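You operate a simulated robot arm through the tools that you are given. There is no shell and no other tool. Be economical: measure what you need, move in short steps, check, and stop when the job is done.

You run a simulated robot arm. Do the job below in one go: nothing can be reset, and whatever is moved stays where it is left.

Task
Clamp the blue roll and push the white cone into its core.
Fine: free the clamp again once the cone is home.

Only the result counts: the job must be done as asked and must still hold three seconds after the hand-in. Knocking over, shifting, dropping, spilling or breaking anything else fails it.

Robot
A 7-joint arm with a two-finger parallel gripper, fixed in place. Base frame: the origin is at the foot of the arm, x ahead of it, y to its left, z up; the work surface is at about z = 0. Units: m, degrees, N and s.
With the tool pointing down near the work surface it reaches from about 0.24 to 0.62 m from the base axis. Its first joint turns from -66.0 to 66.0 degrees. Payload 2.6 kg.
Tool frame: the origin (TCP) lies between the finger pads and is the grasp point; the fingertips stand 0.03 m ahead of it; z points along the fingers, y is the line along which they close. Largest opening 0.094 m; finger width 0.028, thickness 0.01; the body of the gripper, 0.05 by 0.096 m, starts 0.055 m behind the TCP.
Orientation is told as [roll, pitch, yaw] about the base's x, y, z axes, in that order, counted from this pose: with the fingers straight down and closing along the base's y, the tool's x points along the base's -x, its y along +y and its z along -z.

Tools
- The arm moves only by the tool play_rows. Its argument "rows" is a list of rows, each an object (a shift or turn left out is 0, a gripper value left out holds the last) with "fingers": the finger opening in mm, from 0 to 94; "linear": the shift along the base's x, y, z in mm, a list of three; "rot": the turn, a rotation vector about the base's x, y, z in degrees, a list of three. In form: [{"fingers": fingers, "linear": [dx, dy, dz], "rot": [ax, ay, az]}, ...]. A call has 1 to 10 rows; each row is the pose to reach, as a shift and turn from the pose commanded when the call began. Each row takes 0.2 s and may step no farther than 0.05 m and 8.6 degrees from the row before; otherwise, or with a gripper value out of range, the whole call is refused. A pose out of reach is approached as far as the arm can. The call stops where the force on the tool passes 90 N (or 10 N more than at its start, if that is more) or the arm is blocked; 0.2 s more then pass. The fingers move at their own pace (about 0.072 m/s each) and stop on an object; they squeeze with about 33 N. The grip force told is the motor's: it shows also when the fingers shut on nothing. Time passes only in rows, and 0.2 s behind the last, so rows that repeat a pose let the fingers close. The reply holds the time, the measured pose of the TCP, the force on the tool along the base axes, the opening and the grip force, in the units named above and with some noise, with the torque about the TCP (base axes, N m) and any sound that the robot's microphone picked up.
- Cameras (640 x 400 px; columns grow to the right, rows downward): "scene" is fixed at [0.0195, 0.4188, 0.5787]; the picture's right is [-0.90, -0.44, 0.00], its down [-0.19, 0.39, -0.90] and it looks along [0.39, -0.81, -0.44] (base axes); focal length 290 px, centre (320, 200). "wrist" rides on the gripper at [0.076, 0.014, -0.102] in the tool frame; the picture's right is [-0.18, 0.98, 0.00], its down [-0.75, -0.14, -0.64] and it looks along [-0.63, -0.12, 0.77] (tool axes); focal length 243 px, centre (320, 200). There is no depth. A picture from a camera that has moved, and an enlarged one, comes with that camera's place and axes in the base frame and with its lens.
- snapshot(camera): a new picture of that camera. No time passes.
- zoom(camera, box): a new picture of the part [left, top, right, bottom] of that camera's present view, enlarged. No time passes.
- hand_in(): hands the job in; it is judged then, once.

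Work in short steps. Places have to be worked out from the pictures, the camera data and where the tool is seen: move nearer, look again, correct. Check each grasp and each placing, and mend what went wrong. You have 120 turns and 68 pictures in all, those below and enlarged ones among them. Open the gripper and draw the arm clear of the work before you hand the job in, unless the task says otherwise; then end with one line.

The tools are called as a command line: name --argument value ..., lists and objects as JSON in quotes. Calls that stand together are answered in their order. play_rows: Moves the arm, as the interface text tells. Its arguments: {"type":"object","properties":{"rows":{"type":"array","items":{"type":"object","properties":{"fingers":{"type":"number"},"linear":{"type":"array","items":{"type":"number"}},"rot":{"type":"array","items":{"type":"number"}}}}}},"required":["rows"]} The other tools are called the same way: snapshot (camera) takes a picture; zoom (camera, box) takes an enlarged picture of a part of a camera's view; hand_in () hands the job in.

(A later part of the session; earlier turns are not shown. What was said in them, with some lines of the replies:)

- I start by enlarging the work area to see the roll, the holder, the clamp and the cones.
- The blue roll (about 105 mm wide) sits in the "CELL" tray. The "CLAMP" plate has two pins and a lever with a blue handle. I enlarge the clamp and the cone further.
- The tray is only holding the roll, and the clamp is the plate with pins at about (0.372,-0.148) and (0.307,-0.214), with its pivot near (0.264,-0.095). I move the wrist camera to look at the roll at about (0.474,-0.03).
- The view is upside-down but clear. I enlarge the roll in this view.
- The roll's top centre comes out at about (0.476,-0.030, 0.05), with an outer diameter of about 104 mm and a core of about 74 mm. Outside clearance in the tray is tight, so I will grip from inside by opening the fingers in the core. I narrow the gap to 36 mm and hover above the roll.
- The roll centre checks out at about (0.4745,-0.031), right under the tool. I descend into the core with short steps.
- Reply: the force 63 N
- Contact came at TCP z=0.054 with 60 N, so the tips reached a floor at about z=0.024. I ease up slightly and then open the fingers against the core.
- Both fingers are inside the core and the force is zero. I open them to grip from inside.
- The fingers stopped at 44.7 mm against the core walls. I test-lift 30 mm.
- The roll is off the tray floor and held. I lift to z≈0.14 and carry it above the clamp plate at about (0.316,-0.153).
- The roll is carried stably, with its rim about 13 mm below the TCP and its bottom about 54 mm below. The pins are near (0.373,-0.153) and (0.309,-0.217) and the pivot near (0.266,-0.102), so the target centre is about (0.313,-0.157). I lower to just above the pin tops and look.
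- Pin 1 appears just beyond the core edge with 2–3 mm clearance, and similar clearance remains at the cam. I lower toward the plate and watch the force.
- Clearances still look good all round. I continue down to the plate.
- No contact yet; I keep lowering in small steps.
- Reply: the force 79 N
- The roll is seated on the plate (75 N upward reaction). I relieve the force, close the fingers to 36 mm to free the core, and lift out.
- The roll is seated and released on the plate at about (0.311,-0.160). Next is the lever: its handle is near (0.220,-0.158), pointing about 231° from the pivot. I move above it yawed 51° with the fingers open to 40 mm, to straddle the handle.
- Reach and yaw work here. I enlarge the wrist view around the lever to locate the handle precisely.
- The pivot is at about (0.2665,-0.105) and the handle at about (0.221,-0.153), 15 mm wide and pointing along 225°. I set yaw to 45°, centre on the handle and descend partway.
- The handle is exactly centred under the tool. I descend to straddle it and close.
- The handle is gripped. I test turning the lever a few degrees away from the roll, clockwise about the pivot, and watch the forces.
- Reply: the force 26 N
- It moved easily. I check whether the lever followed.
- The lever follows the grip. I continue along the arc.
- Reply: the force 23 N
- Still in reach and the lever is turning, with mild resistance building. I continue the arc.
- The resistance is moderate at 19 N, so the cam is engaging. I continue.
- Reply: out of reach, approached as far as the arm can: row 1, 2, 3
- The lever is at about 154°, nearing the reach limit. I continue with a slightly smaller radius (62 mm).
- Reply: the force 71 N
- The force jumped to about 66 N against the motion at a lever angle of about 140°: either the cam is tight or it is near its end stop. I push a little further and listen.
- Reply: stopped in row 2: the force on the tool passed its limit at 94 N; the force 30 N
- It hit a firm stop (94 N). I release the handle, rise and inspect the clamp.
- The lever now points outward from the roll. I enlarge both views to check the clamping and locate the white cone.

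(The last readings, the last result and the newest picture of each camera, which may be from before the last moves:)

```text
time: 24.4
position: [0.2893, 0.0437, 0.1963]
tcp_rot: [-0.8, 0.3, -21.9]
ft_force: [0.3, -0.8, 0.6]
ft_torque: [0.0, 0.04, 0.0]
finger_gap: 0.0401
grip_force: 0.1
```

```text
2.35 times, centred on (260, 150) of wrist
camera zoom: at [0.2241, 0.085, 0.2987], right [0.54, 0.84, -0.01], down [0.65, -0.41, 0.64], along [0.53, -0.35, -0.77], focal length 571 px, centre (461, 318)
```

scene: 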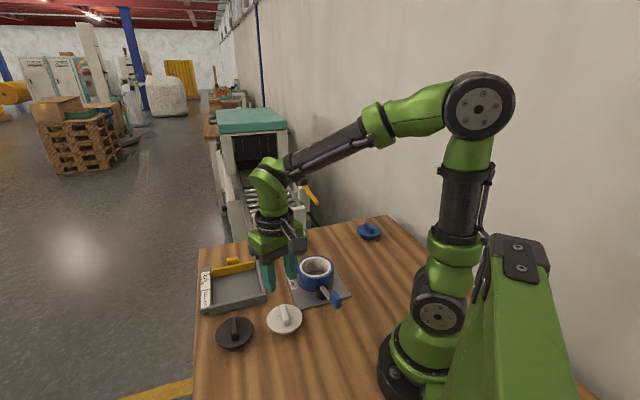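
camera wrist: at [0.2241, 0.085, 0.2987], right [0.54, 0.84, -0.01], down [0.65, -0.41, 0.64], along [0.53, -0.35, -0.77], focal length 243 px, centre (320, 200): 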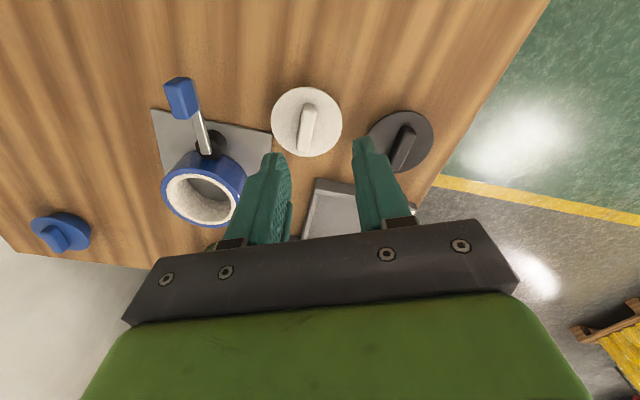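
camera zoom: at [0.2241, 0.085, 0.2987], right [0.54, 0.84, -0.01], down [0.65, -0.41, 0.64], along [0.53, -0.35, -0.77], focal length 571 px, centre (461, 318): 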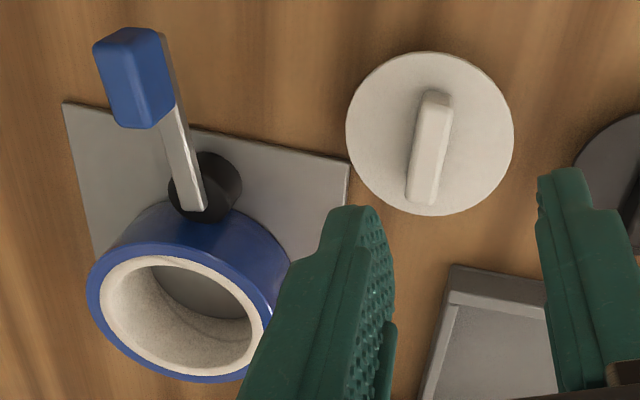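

The cam now presses the roll against the pins. The white cone is at about (0.305,0.012), with its grip ridge along about -43° and its flange top near z≈0.03. I move above it, yawed to -43° and levelled.

play_rows --rows '[{"linear": [5, -10, -20], "rot": [0.2, -0.2, -7]}, {"linear": [10, -20, -50], "rot": [0.4, -0.4, -14]}, {"linear": [16, -32, -80], "rot": [0.6, -0.55, -21]}, {"linear": [16, -32, -96], "rot": [0.6, -0.55, -21]}, {"linear": [16, -32, -96], "rot": [0.6, -0.55, -21]}]'

zoom --camera "wrist" --box '[200, 60, 440, 230]'

zoom --camera "scene" --box '[230, 255, 342, 345]'

```text
time: 25.6
position: [0.3049, 0.0105, 0.1002]
tcp_rot: [-0.1, 0.2, -43.0]
ft_force: [0.1, -0.1, 0.3]
ft_torque: [0.0, 0.02, -0.03]
finger_gap: 0.0402
grip_force: 0.2
```

```text
2.35 times, centred on (320, 145) of wrist
camera zoom: at [0.2587, 0.0726, 0.2025], right [0.81, 0.59, 0.0], down [0.46, -0.62, 0.64], along [0.38, -0.52, -0.77], focal length 571 px, centre (320, 329)
```

zoom: 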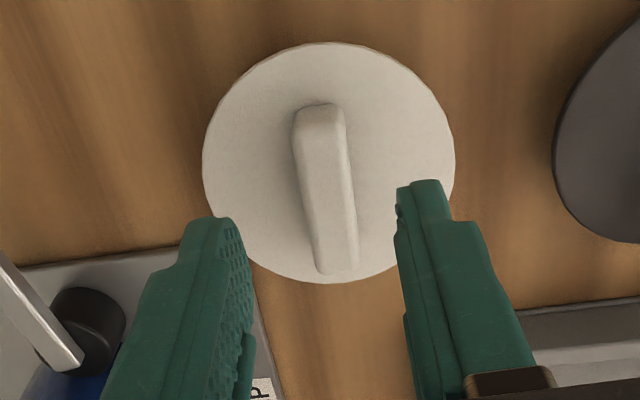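

```text
4.44 times, centred on (286, 300) of scene
camera zoom: at [0.0195, 0.4188, 0.5787], right [-0.9, -0.44, 0.0], down [-0.19, 0.39, -0.9], along [0.39, -0.81, -0.44], focal length 1290 px, centre (471, -244)
```

zoom: 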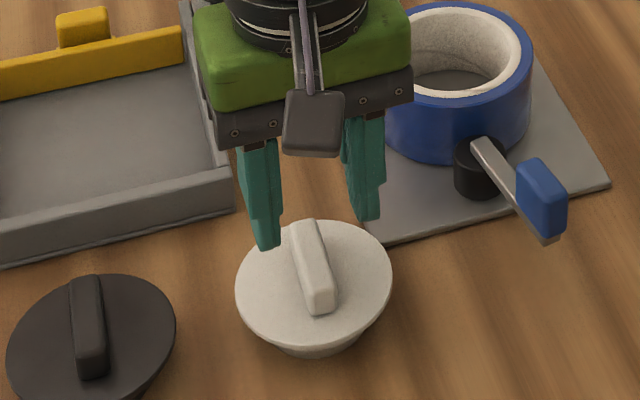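

The ridge is centred at about (0.307,0.011) at -47°. I trim the yaw and descend around it.

play_rows --rows '[{"linear": [1.5, 0.5, -12], "rot": [0, 0, -4]}, {"linear": [1.5, 0.5, -24], "rot": [0, 0, -4]}, {"linear": [1.5, 0.5, -34], "rot": [0, 0, -4]}, {"linear": [1.5, 0.5, -34], "rot": [0, 0, -4]}]'

zoom --camera "wrist" --box '[200, 60, 440, 230]'

zoom --camera "scene" --box '[244, 285, 324, 345]'

```text
time: 26.6
position: [0.3057, 0.0117, 0.067]
tcp_rot: [0.0, 0.2, -47.0]
ft_force: [-0.1, 0.2, -0.1]
ft_torque: [-0.05, -0.03, 0.03]
finger_gap: 0.0398
grip_force: 0.0
```

```text
2.35 times, centred on (320, 145) of wrist
camera zoom: at [0.2648, 0.0758, 0.1684], right [0.84, 0.54, 0.0], down [0.41, -0.65, 0.64], along [0.34, -0.54, -0.77], focal length 571 px, centre (320, 329)
```

zoom: 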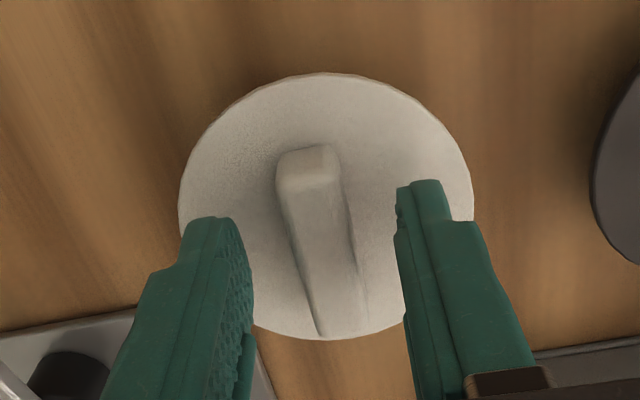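

```text
6.67 times, centred on (284, 315) of scene
camera zoom: at [0.0195, 0.4188, 0.5787], right [-0.9, -0.44, 0.0], down [-0.19, 0.39, -0.9], along [0.39, -0.81, -0.44], focal length 1934 px, centre (560, -567)
```

zoom: 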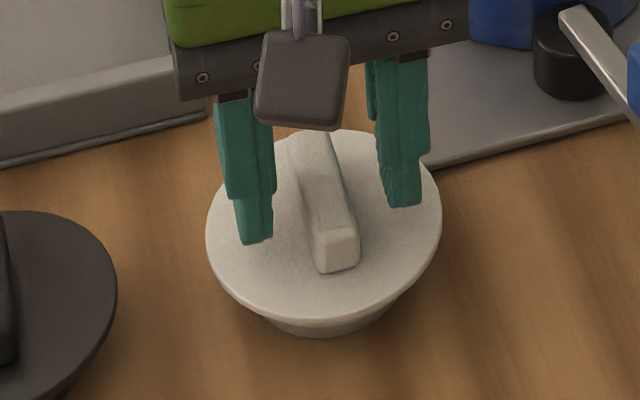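

The ridge is well centred. I go 4 mm lower to get a deeper grip, watching the force, then close.

play_rows --rows '[{"linear": [0.5, 0, -4]}, {"linear": [0.5, 0, -4]}, {"fingers": 5, "linear": [0.5, 0, -4]}, {"fingers": 5, "linear": [0.5, 0, -4]}, {"fingers": 5, "linear": [0.5, 0, -4]}]'

```text
time: 27.8
position: [0.3077, 0.0108, 0.0631]
tcp_rot: [-0.1, 0.1, -47.0]
ft_force: [-0.5, -0.2, -0.5]
ft_torque: [0.01, -0.03, -0.01]
finger_gap: 0.0146
grip_force: 32.5
```

The ridge is gripped at 14.6 mm. I lift and check.

play_rows --rows '[{"linear": [0, 0, 15]}, {"linear": [0, 0, 45]}, {"linear": [0, 0, 90]}, {"linear": [0, 0, 90]}]'

zoom --camera "scene" --box '[230, 230, 358, 320]'

```text
time: 28.8
position: [0.306, 0.0099, 0.154]
tcp_rot: [-0.1, 0.2, -47.0]
ft_force: [-0.3, 1.1, 0.1]
ft_torque: [-0.01, 0.04, -0.01]
finger_gap: 0.0146
grip_force: 33.0
```

```text
4.44 times, centred on (294, 275) of scene
camera zoom: at [0.0195, 0.4188, 0.5787], right [-0.9, -0.44, 0.0], down [-0.19, 0.39, -0.9], along [0.39, -0.81, -0.44], focal length 1290 px, centre (436, -133)
```

zoom: 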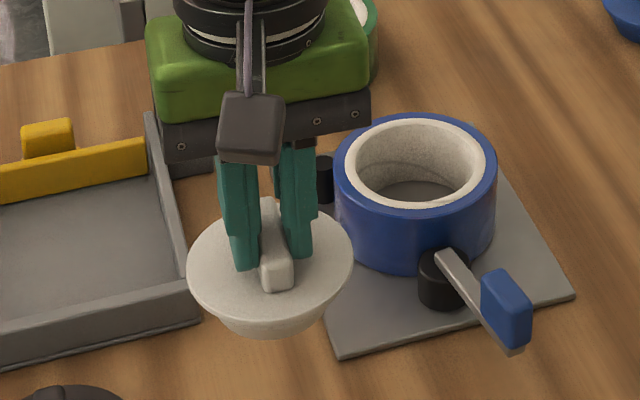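

The cone is held level. I carry it above the roll at about (0.311,-0.161), keeping z≈0.15.

play_rows --rows '[{"linear": [1, -35, 0]}, {"linear": [2, -70, 0]}, {"linear": [3, -105, 0]}, {"linear": [4, -140, 0]}, {"linear": [4, -172, 0]}, {"linear": [4, -172, 0]}, {"linear": [4, -172, -30]}, {"linear": [4, -172, -30]}]'

snapshot --camera "wrist"

zoom --camera "scene" --box '[270, 230, 366, 305]'

```text
time: 30.6
position: [0.311, -0.1614, 0.1214]
tcp_rot: [0.1, 0.2, -46.9]
ft_force: [-0.2, 0.0, -0.8]
ft_torque: [0.01, -0.01, -0.02]
finger_gap: 0.0146
grip_force: 32.6
```

```text
18 pictures are left
camera wrist: at [0.2692, -0.0957, 0.2241], right [0.84, 0.54, 0.0], down [0.41, -0.65, 0.64], along [0.34, -0.54, -0.77], focal length 243 px, centre (320, 200)
```

wrist: 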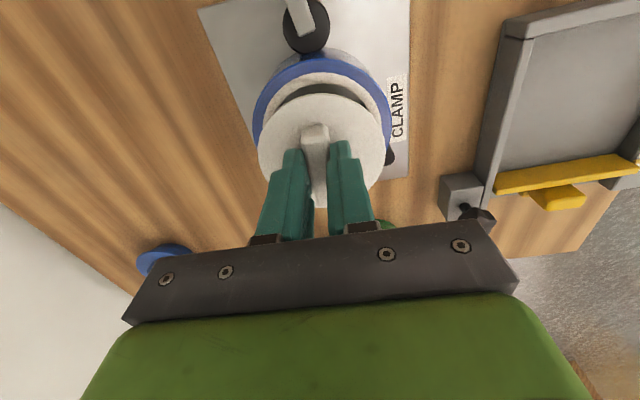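

```text
5.33 times, centred on (318, 268) of scene
camera zoom: at [0.0195, 0.4188, 0.5787], right [-0.9, -0.44, 0.0], down [-0.19, 0.39, -0.9], along [0.39, -0.81, -0.44], focal length 1548 px, centre (331, -160)
```

zoom: 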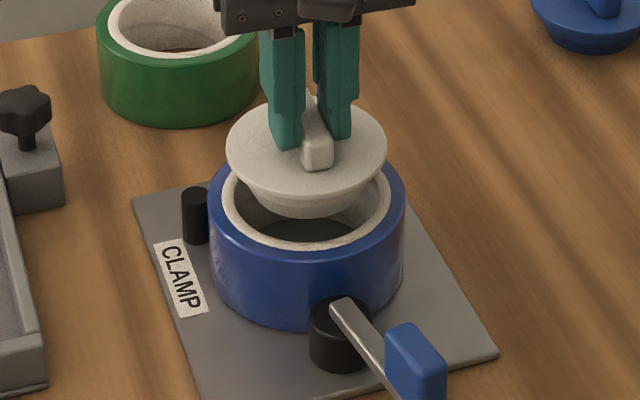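

The cone looks laterally centred, and along the ridge it sits about 3 mm off the TCP, so I shift by (+2,-2.3) mm. Then I lower it into the core in small steps.

play_rows --rows '[{"linear": [2, -2.3, 0]}, {"linear": [2, -2.3, -8]}, {"linear": [2, -2.3, -16]}, {"linear": [2, -2.3, -22]}, {"linear": [2, -2.3, -22]}]'

zoom --camera "scene" --box '[270, 230, 366, 305]'

```text
time: 31.8
position: [0.3128, -0.163, 0.1]
tcp_rot: [0.0, 0.5, -47.0]
ft_force: [-5.5, 7.3, 0.9]
ft_torque: [0.29, 0.21, 0.04]
finger_gap: 0.0148
grip_force: 32.8
```

```text
5.33 times, centred on (318, 268) of scene
camera zoom: at [0.0195, 0.4188, 0.5787], right [-0.9, -0.44, 0.0], down [-0.19, 0.39, -0.9], along [0.39, -0.81, -0.44], focal length 1548 px, centre (331, -160)
```

zoom: 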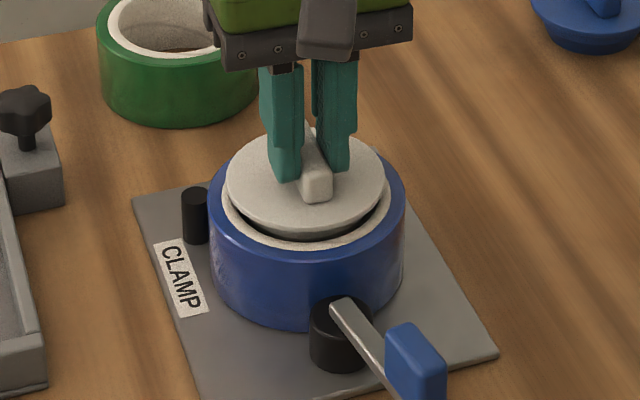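

The cone is entering, with a slight side force (-5.5,+7.3), so I back off about 1.5 mm that way and continue down.

play_rows --rows '[{"linear": [-1.3, 1.6, 0]}, {"linear": [-1.3, 1.6, -4]}, {"linear": [-1.3, 1.6, -8]}, {"linear": [-1.3, 1.6, -8]}]'

```text
time: 32.8
position: [0.312, -0.1616, 0.0939]
tcp_rot: [0.0, 0.1, -47.0]
ft_force: [-7.8, 1.0, 24.5]
ft_torque: [-0.01, 0.19, 0.0]
finger_gap: 0.0145
grip_force: 33.3
```

The wedge is engaging (24 N). I push further.

play_rows --rows '[{"linear": [-0.5, 0, -3]}, {"linear": [-0.5, 0, -6]}, {"linear": [-0.5, 0, -8]}, {"linear": [-0.5, 0, -8]}]'

zoom --camera "scene" --box '[270, 230, 366, 305]'

```text
time: 33.8
position: [0.312, -0.1625, 0.0871]
tcp_rot: [0.2, -0.3, -47.0]
ft_force: [-10.4, 1.1, 59.0]
ft_torque: [0.04, 0.49, 0.05]
finger_gap: 0.0147
grip_force: 33.3
```

```text
5.33 times, centred on (318, 268) of scene
camera zoom: at [0.0193, 0.4189, 0.5787], right [-0.9, -0.44, 0.0], down [-0.19, 0.39, -0.9], along [0.39, -0.81, -0.44], focal length 1548 px, centre (331, -160)
```

zoom: 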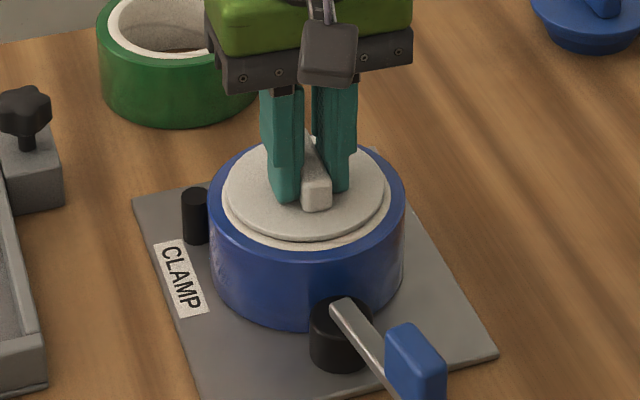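

It has nearly seated. I press harder up to the force limit.

play_rows --rows '[{"linear": [0, 0, -2]}, {"linear": [0, 0, -4]}, {"linear": [0, 0, -6]}, {"linear": [0, 0, -8]}, {"linear": [0, 0, -8]}]'

zoom --camera "scene" --box '[286, 240, 350, 290]'

```text
time: 34.3
position: [0.3128, -0.1622, 0.0871]
tcp_rot: [0.3, -0.3, -47.1]
ft_force: [-5.3, 1.7, 14.5]
ft_torque: [0.08, 0.47, 0.08]
finger_gap: 0.0146
grip_force: 33.0
stopped in row 2: the force on the tool passed its limit at 96 N (the readings are from after the stop); the commanded pose is now the measured one
```

```text
8.00 times, centred on (318, 265) of scene
camera zoom: at [0.0194, 0.4188, 0.5787], right [-0.9, -0.44, 0.0], down [-0.19, 0.39, -0.9], along [0.39, -0.81, -0.44], focal length 2321 px, centre (336, -320)
```

zoom: 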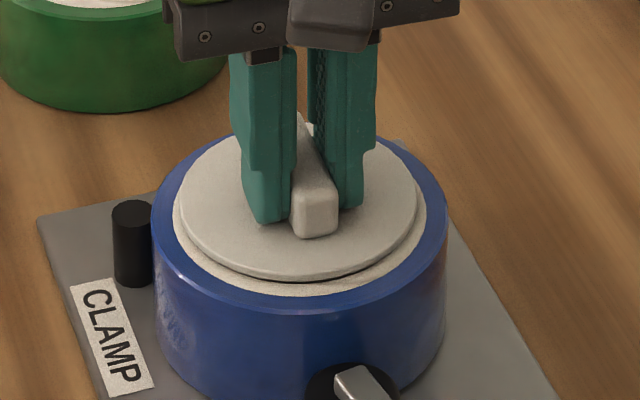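

The height did not change between 59 N and 96 N, so the cone appears bottomed on the rim. One more press confirms it.

play_rows --rows '[{"linear": [-1, 0, -4]}, {"linear": [-1, 0, -7]}, {"linear": [-1, 0, -8]}, {"linear": [-1, 0, -9]}]'

```text
time: 34.8
position: [0.3124, -0.1618, 0.0869]
tcp_rot: [0.7, -0.4, -47.3]
ft_force: [-5.3, 2.3, 13.9]
ft_torque: [0.0, 0.66, 0.12]
finger_gap: 0.0149
grip_force: 33.3
stopped in row 2: the force on the tool passed its limit at 103 N (the readings are from after the stop); the commanded pose is now the measured one
```

It is at a hard stop at z=0.087. I release the ridge, rise straight up and check the seating.

play_rows --rows '[{"fingers": 40}, {"fingers": 40}, {"linear": [0, 0, 10]}, {"linear": [0, 0, 40]}, {"linear": [0, 0, 80]}, {"linear": [0, 0, 80]}]'

zoom --camera "scene" --box '[278, 240, 358, 305]'

zoom --camera "wrist" --box '[220, 0, 420, 200]'

```text
time: 36.2
position: [0.3126, -0.1615, 0.1655]
tcp_rot: [0.6, -0.5, -47.3]
ft_force: [0.1, -0.5, -0.6]
ft_torque: [-0.03, 0.03, 0.03]
finger_gap: 0.0398
grip_force: 0.1
```

```text
6.15 times, centred on (318, 272) of scene
camera zoom: at [0.0195, 0.4188, 0.5787], right [-0.9, -0.44, 0.0], down [-0.19, 0.39, -0.9], along [0.39, -0.81, -0.44], focal length 1786 px, centre (332, -246)
```

zoom: 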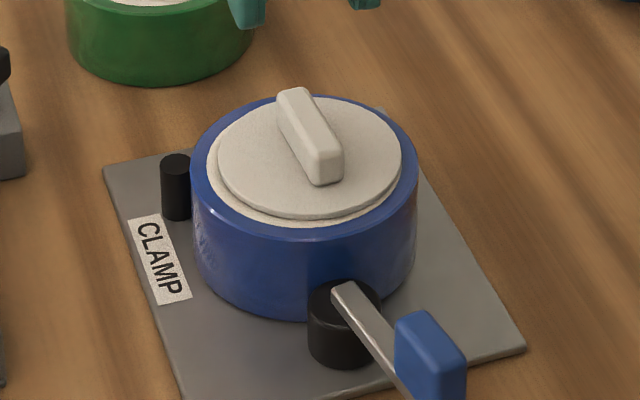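

```text
2.00 times, centred on (320, 100) of wrist
camera zoom: at [0.2698, -0.0961, 0.2685], right [0.85, 0.53, 0.01], down [0.4, -0.65, 0.65], along [0.35, -0.54, -0.76], focal length 485 px, centre (320, 400)
```

zoom: 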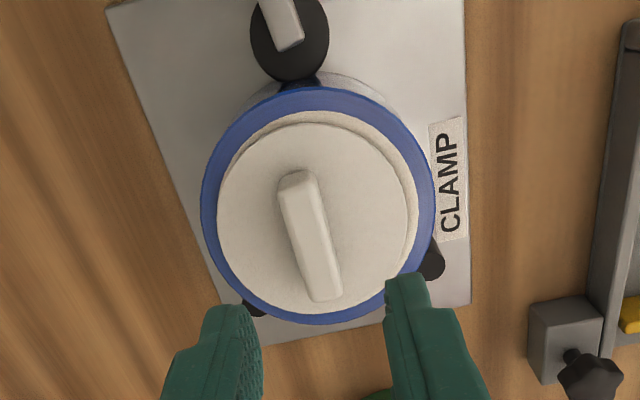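

The cone looks flush but about 2.5 mm off-centre toward (-x,-y). I check closely for any gap or tilt under the flange.

zoom --camera "scene" --box '[300, 248, 336, 278]'

```text
13.33 times, centred on (318, 263) of scene
camera zoom: at [0.0195, 0.4188, 0.5787], right [-0.9, -0.44, 0.0], down [-0.19, 0.39, -0.9], along [0.39, -0.81, -0.44], focal length 3869 px, centre (347, -640)
```

zoom: 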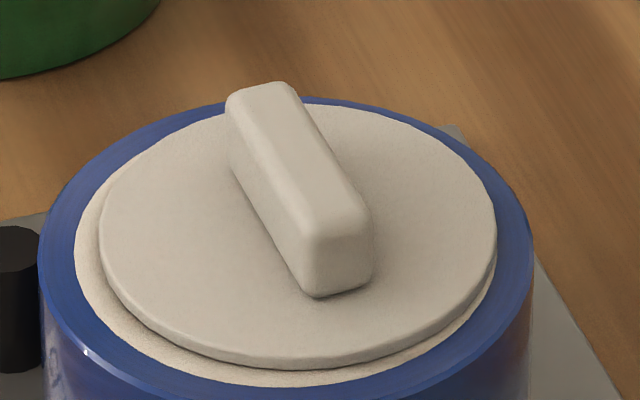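

The flange rests flush on the core rim with no visible gap, so the cone is home. To free the clamp, I move above the lever handle at (0.2175,-0.069).

play_rows --rows '[{"fingers": 44, "linear": [-32, 31, 0], "rot": [0, 0.4, 2]}, {"linear": [-64, 62, 0], "rot": [0, 0.8, 4.3]}, {"linear": [-95, 92, 0], "rot": [0, 0.8, 4.3]}, {"linear": [-95, 92, -30], "rot": [0, 0.8, 4.3]}, {"linear": [-95, 92, -58], "rot": [0, 0.8, 4.3]}, {"linear": [-95, 92, -58], "rot": [0, 0.8, 4.3]}]'

zoom --camera "wrist" --box '[160, 50, 480, 250]'

```text
time: 37.6
position: [0.2179, -0.0701, 0.1091]
tcp_rot: [0.1, 0.0, -42.9]
ft_force: [-0.4, 0.0, -0.2]
ft_torque: [-0.01, -0.01, 0.03]
finger_gap: 0.0439
grip_force: 0.0
```

```text
2.00 times, centred on (320, 150) of wrist
camera zoom: at [0.1713, -0.008, 0.2107], right [0.81, 0.59, 0.0], down [0.46, -0.62, 0.64], along [0.38, -0.52, -0.77], focal length 485 px, centre (320, 300)
```

zoom: 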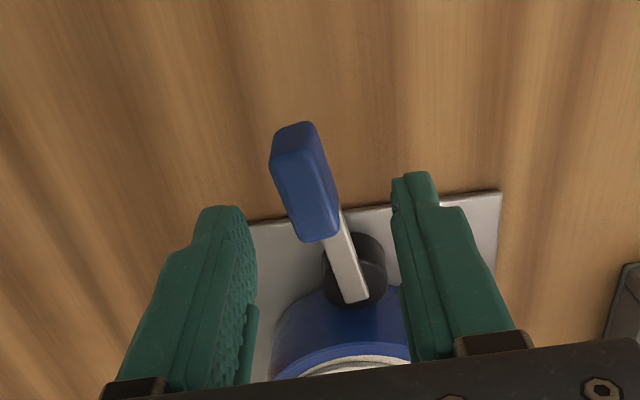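

The lever sits at about 149°, with its handle at about (0.2145,-0.0745). I align yaw to about -31° and lower onto it.

play_rows --rows '[{"linear": [-0.5, -3, 0], "rot": [0, 0, 6]}, {"linear": [-0.5, -5, 0], "rot": [0, 0, 12]}, {"linear": [-0.5, -5, -15], "rot": [0, 0, 12]}, {"linear": [-0.5, -5, -30], "rot": [0, 0, 12]}, {"linear": [-0.5, -5, -42], "rot": [0, 0, 12]}, {"linear": [-0.5, -5, -42], "rot": [0, 0, 12]}]'

zoom --camera "wrist" --box '[160, 50, 480, 250]'

```text
time: 39.0
position: [0.2166, -0.0746, 0.0668]
tcp_rot: [0.1, 0.1, -31.0]
ft_force: [0.5, -0.1, -0.3]
ft_torque: [0.0, 0.01, -0.01]
finger_gap: 0.0441
grip_force: 0.1
```

```text
2.00 times, centred on (320, 150) of wrist
camera zoom: at [0.1594, -0.0242, 0.1686], right [0.66, 0.75, 0.0], down [0.57, -0.51, 0.64], along [0.48, -0.42, -0.77], focal length 485 px, centre (320, 300)
```

zoom: 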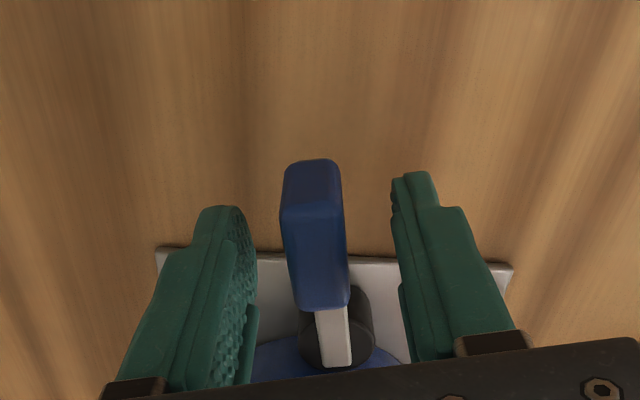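

The tool is well aligned. I grip the handle and turn it back counter-clockwise.

play_rows --rows '[{"fingers": 10}, {"fingers": 10}, {"fingers": 10}, {"linear": [-3.7, -7.2, 0], "rot": [0, 0, 8]}, {"linear": [-6.4, -14.9, 0], "rot": [0, 0, 16]}, {"linear": [-8.0, -22.9, 0], "rot": [0, 0, 24]}, {"linear": [-8.5, -31, 0], "rot": [0, 0, 32]}, {"linear": [-7.8, -39.1, 0], "rot": [0, 0, 40]}, {"linear": [-7.8, -39.1, 0], "rot": [0, 0, 40]}]'

```text
time: 41.0
position: [0.2081, -0.1156, 0.0664]
tcp_rot: [0.1, 0.3, 8.6]
ft_force: [-30.8, -23.3, -2.3]
ft_torque: [-0.01, 0.19, -1.08]
finger_gap: 0.0206
grip_force: 44.6
```

The lever is turning back. I continue to the original open position at 225°, with a slightly larger radius to ease the side force.

play_rows --rows '[{"linear": [-0.8, -8.7, 0], "rot": [0, 0, 8]}, {"linear": [2.2, -16.6, 0], "rot": [0, 0, 16]}, {"linear": [6.2, -24, 0], "rot": [0, 0, 24]}, {"linear": [11.3, -30.8, 0], "rot": [0, 0, 32]}, {"linear": [13.6, -33.2, 0], "rot": [0, 0, 35.5]}, {"linear": [13.6, -33.2, 0], "rot": [0, 0, 35.5]}]'

zoom --camera "scene" --box '[270, 225, 382, 305]'

```text
time: 42.4
position: [0.2242, -0.1471, 0.0675]
tcp_rot: [-0.1, 0.1, 44.7]
ft_force: [9.3, -3.6, -16.2]
ft_torque: [-0.2, 0.27, -0.51]
finger_gap: 0.0204
grip_force: 45.1
```

```text
5.00 times, centred on (326, 265) of scene
camera zoom: at [0.0195, 0.4188, 0.5788], right [-0.9, -0.44, 0.0], down [-0.19, 0.39, -0.9], along [0.39, -0.81, -0.44], focal length 1451 px, centre (290, -125)
```

zoom: 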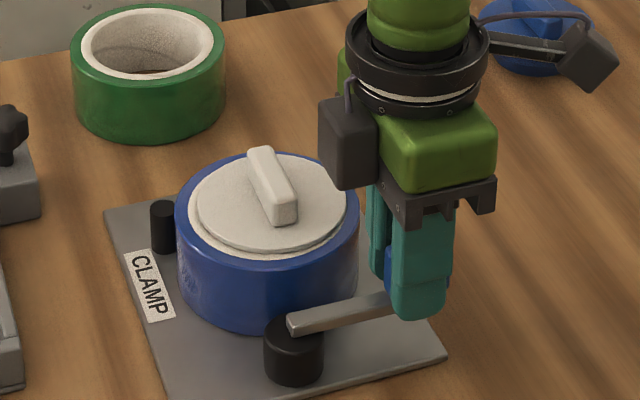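

The lever is back in its open position. I release it, rise and draw clear.

play_rows --rows '[{"fingers": 38}, {"fingers": 38}, {"fingers": 38, "linear": [0, 0, 20]}, {"linear": [0, 0, 60]}, {"linear": [0, 0, 105]}, {"linear": [5, 0, 150]}, {"linear": [10, 0, 180]}, {"linear": [10, 0, 180]}]'

snapshot --camera "scene"

zoom --camera "scene" --box '[270, 225, 382, 305]'

snapshot --camera "wrist"

```text
time: 44.2
position: [0.2337, -0.1469, 0.2461]
tcp_rot: [0.1, 0.2, 44.6]
ft_force: [0.0, -0.4, 0.3]
ft_torque: [0.02, -0.01, 0.02]
finger_gap: 0.0378
grip_force: 0.0
```

```text
7 pictures are left
```

scene: 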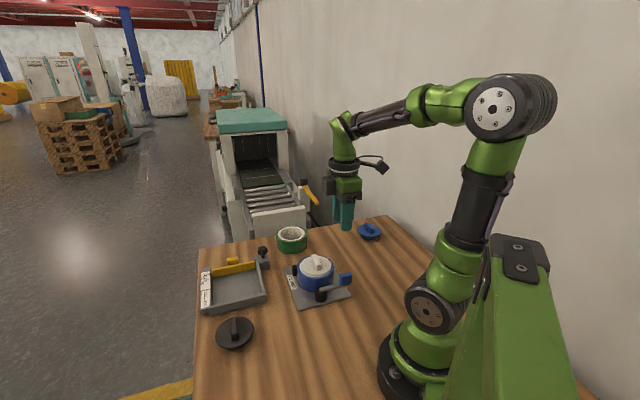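

```text
5.00 times, centred on (326, 265) of scene
camera zoom: at [0.0195, 0.4188, 0.5787], right [-0.9, -0.44, 0.0], down [-0.19, 0.39, -0.9], along [0.39, -0.81, -0.44], focal length 1451 px, centre (290, -125)
```

zoom: 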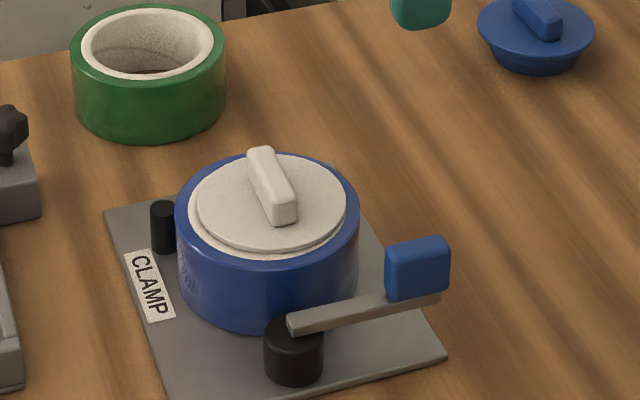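

```text
5 pictures are left
camera wrist: at [0.1695, -0.1913, 0.3492], right [-0.56, 0.83, 0.0], down [0.64, 0.43, 0.64], along [0.53, 0.36, -0.77], focal length 243 px, centre (320, 200)
```

wrist: 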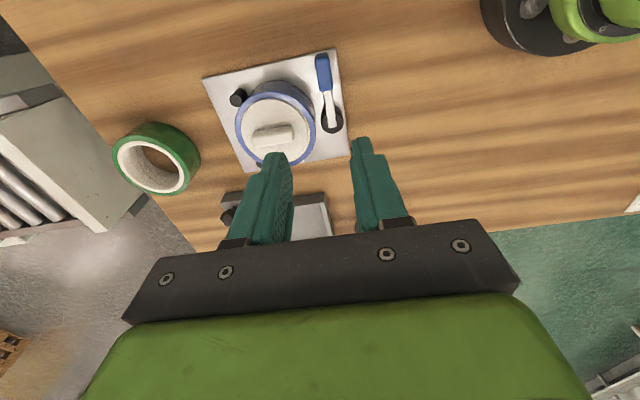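

The cone sits flush in the blue roll, the lever is back in its open position, nothing else has moved, and the arm is clear with the fingers open. I hand the job in.

hand_in

```text
The job is handed in.
```

I clamped the blue roll on the CLAMP plate, pushed the white cone into its core until it stopped (about 100 N), and turned the clamp lever back to open. The cone's flange sits about 2.5 mm off-centre, but I could see no gap under it.
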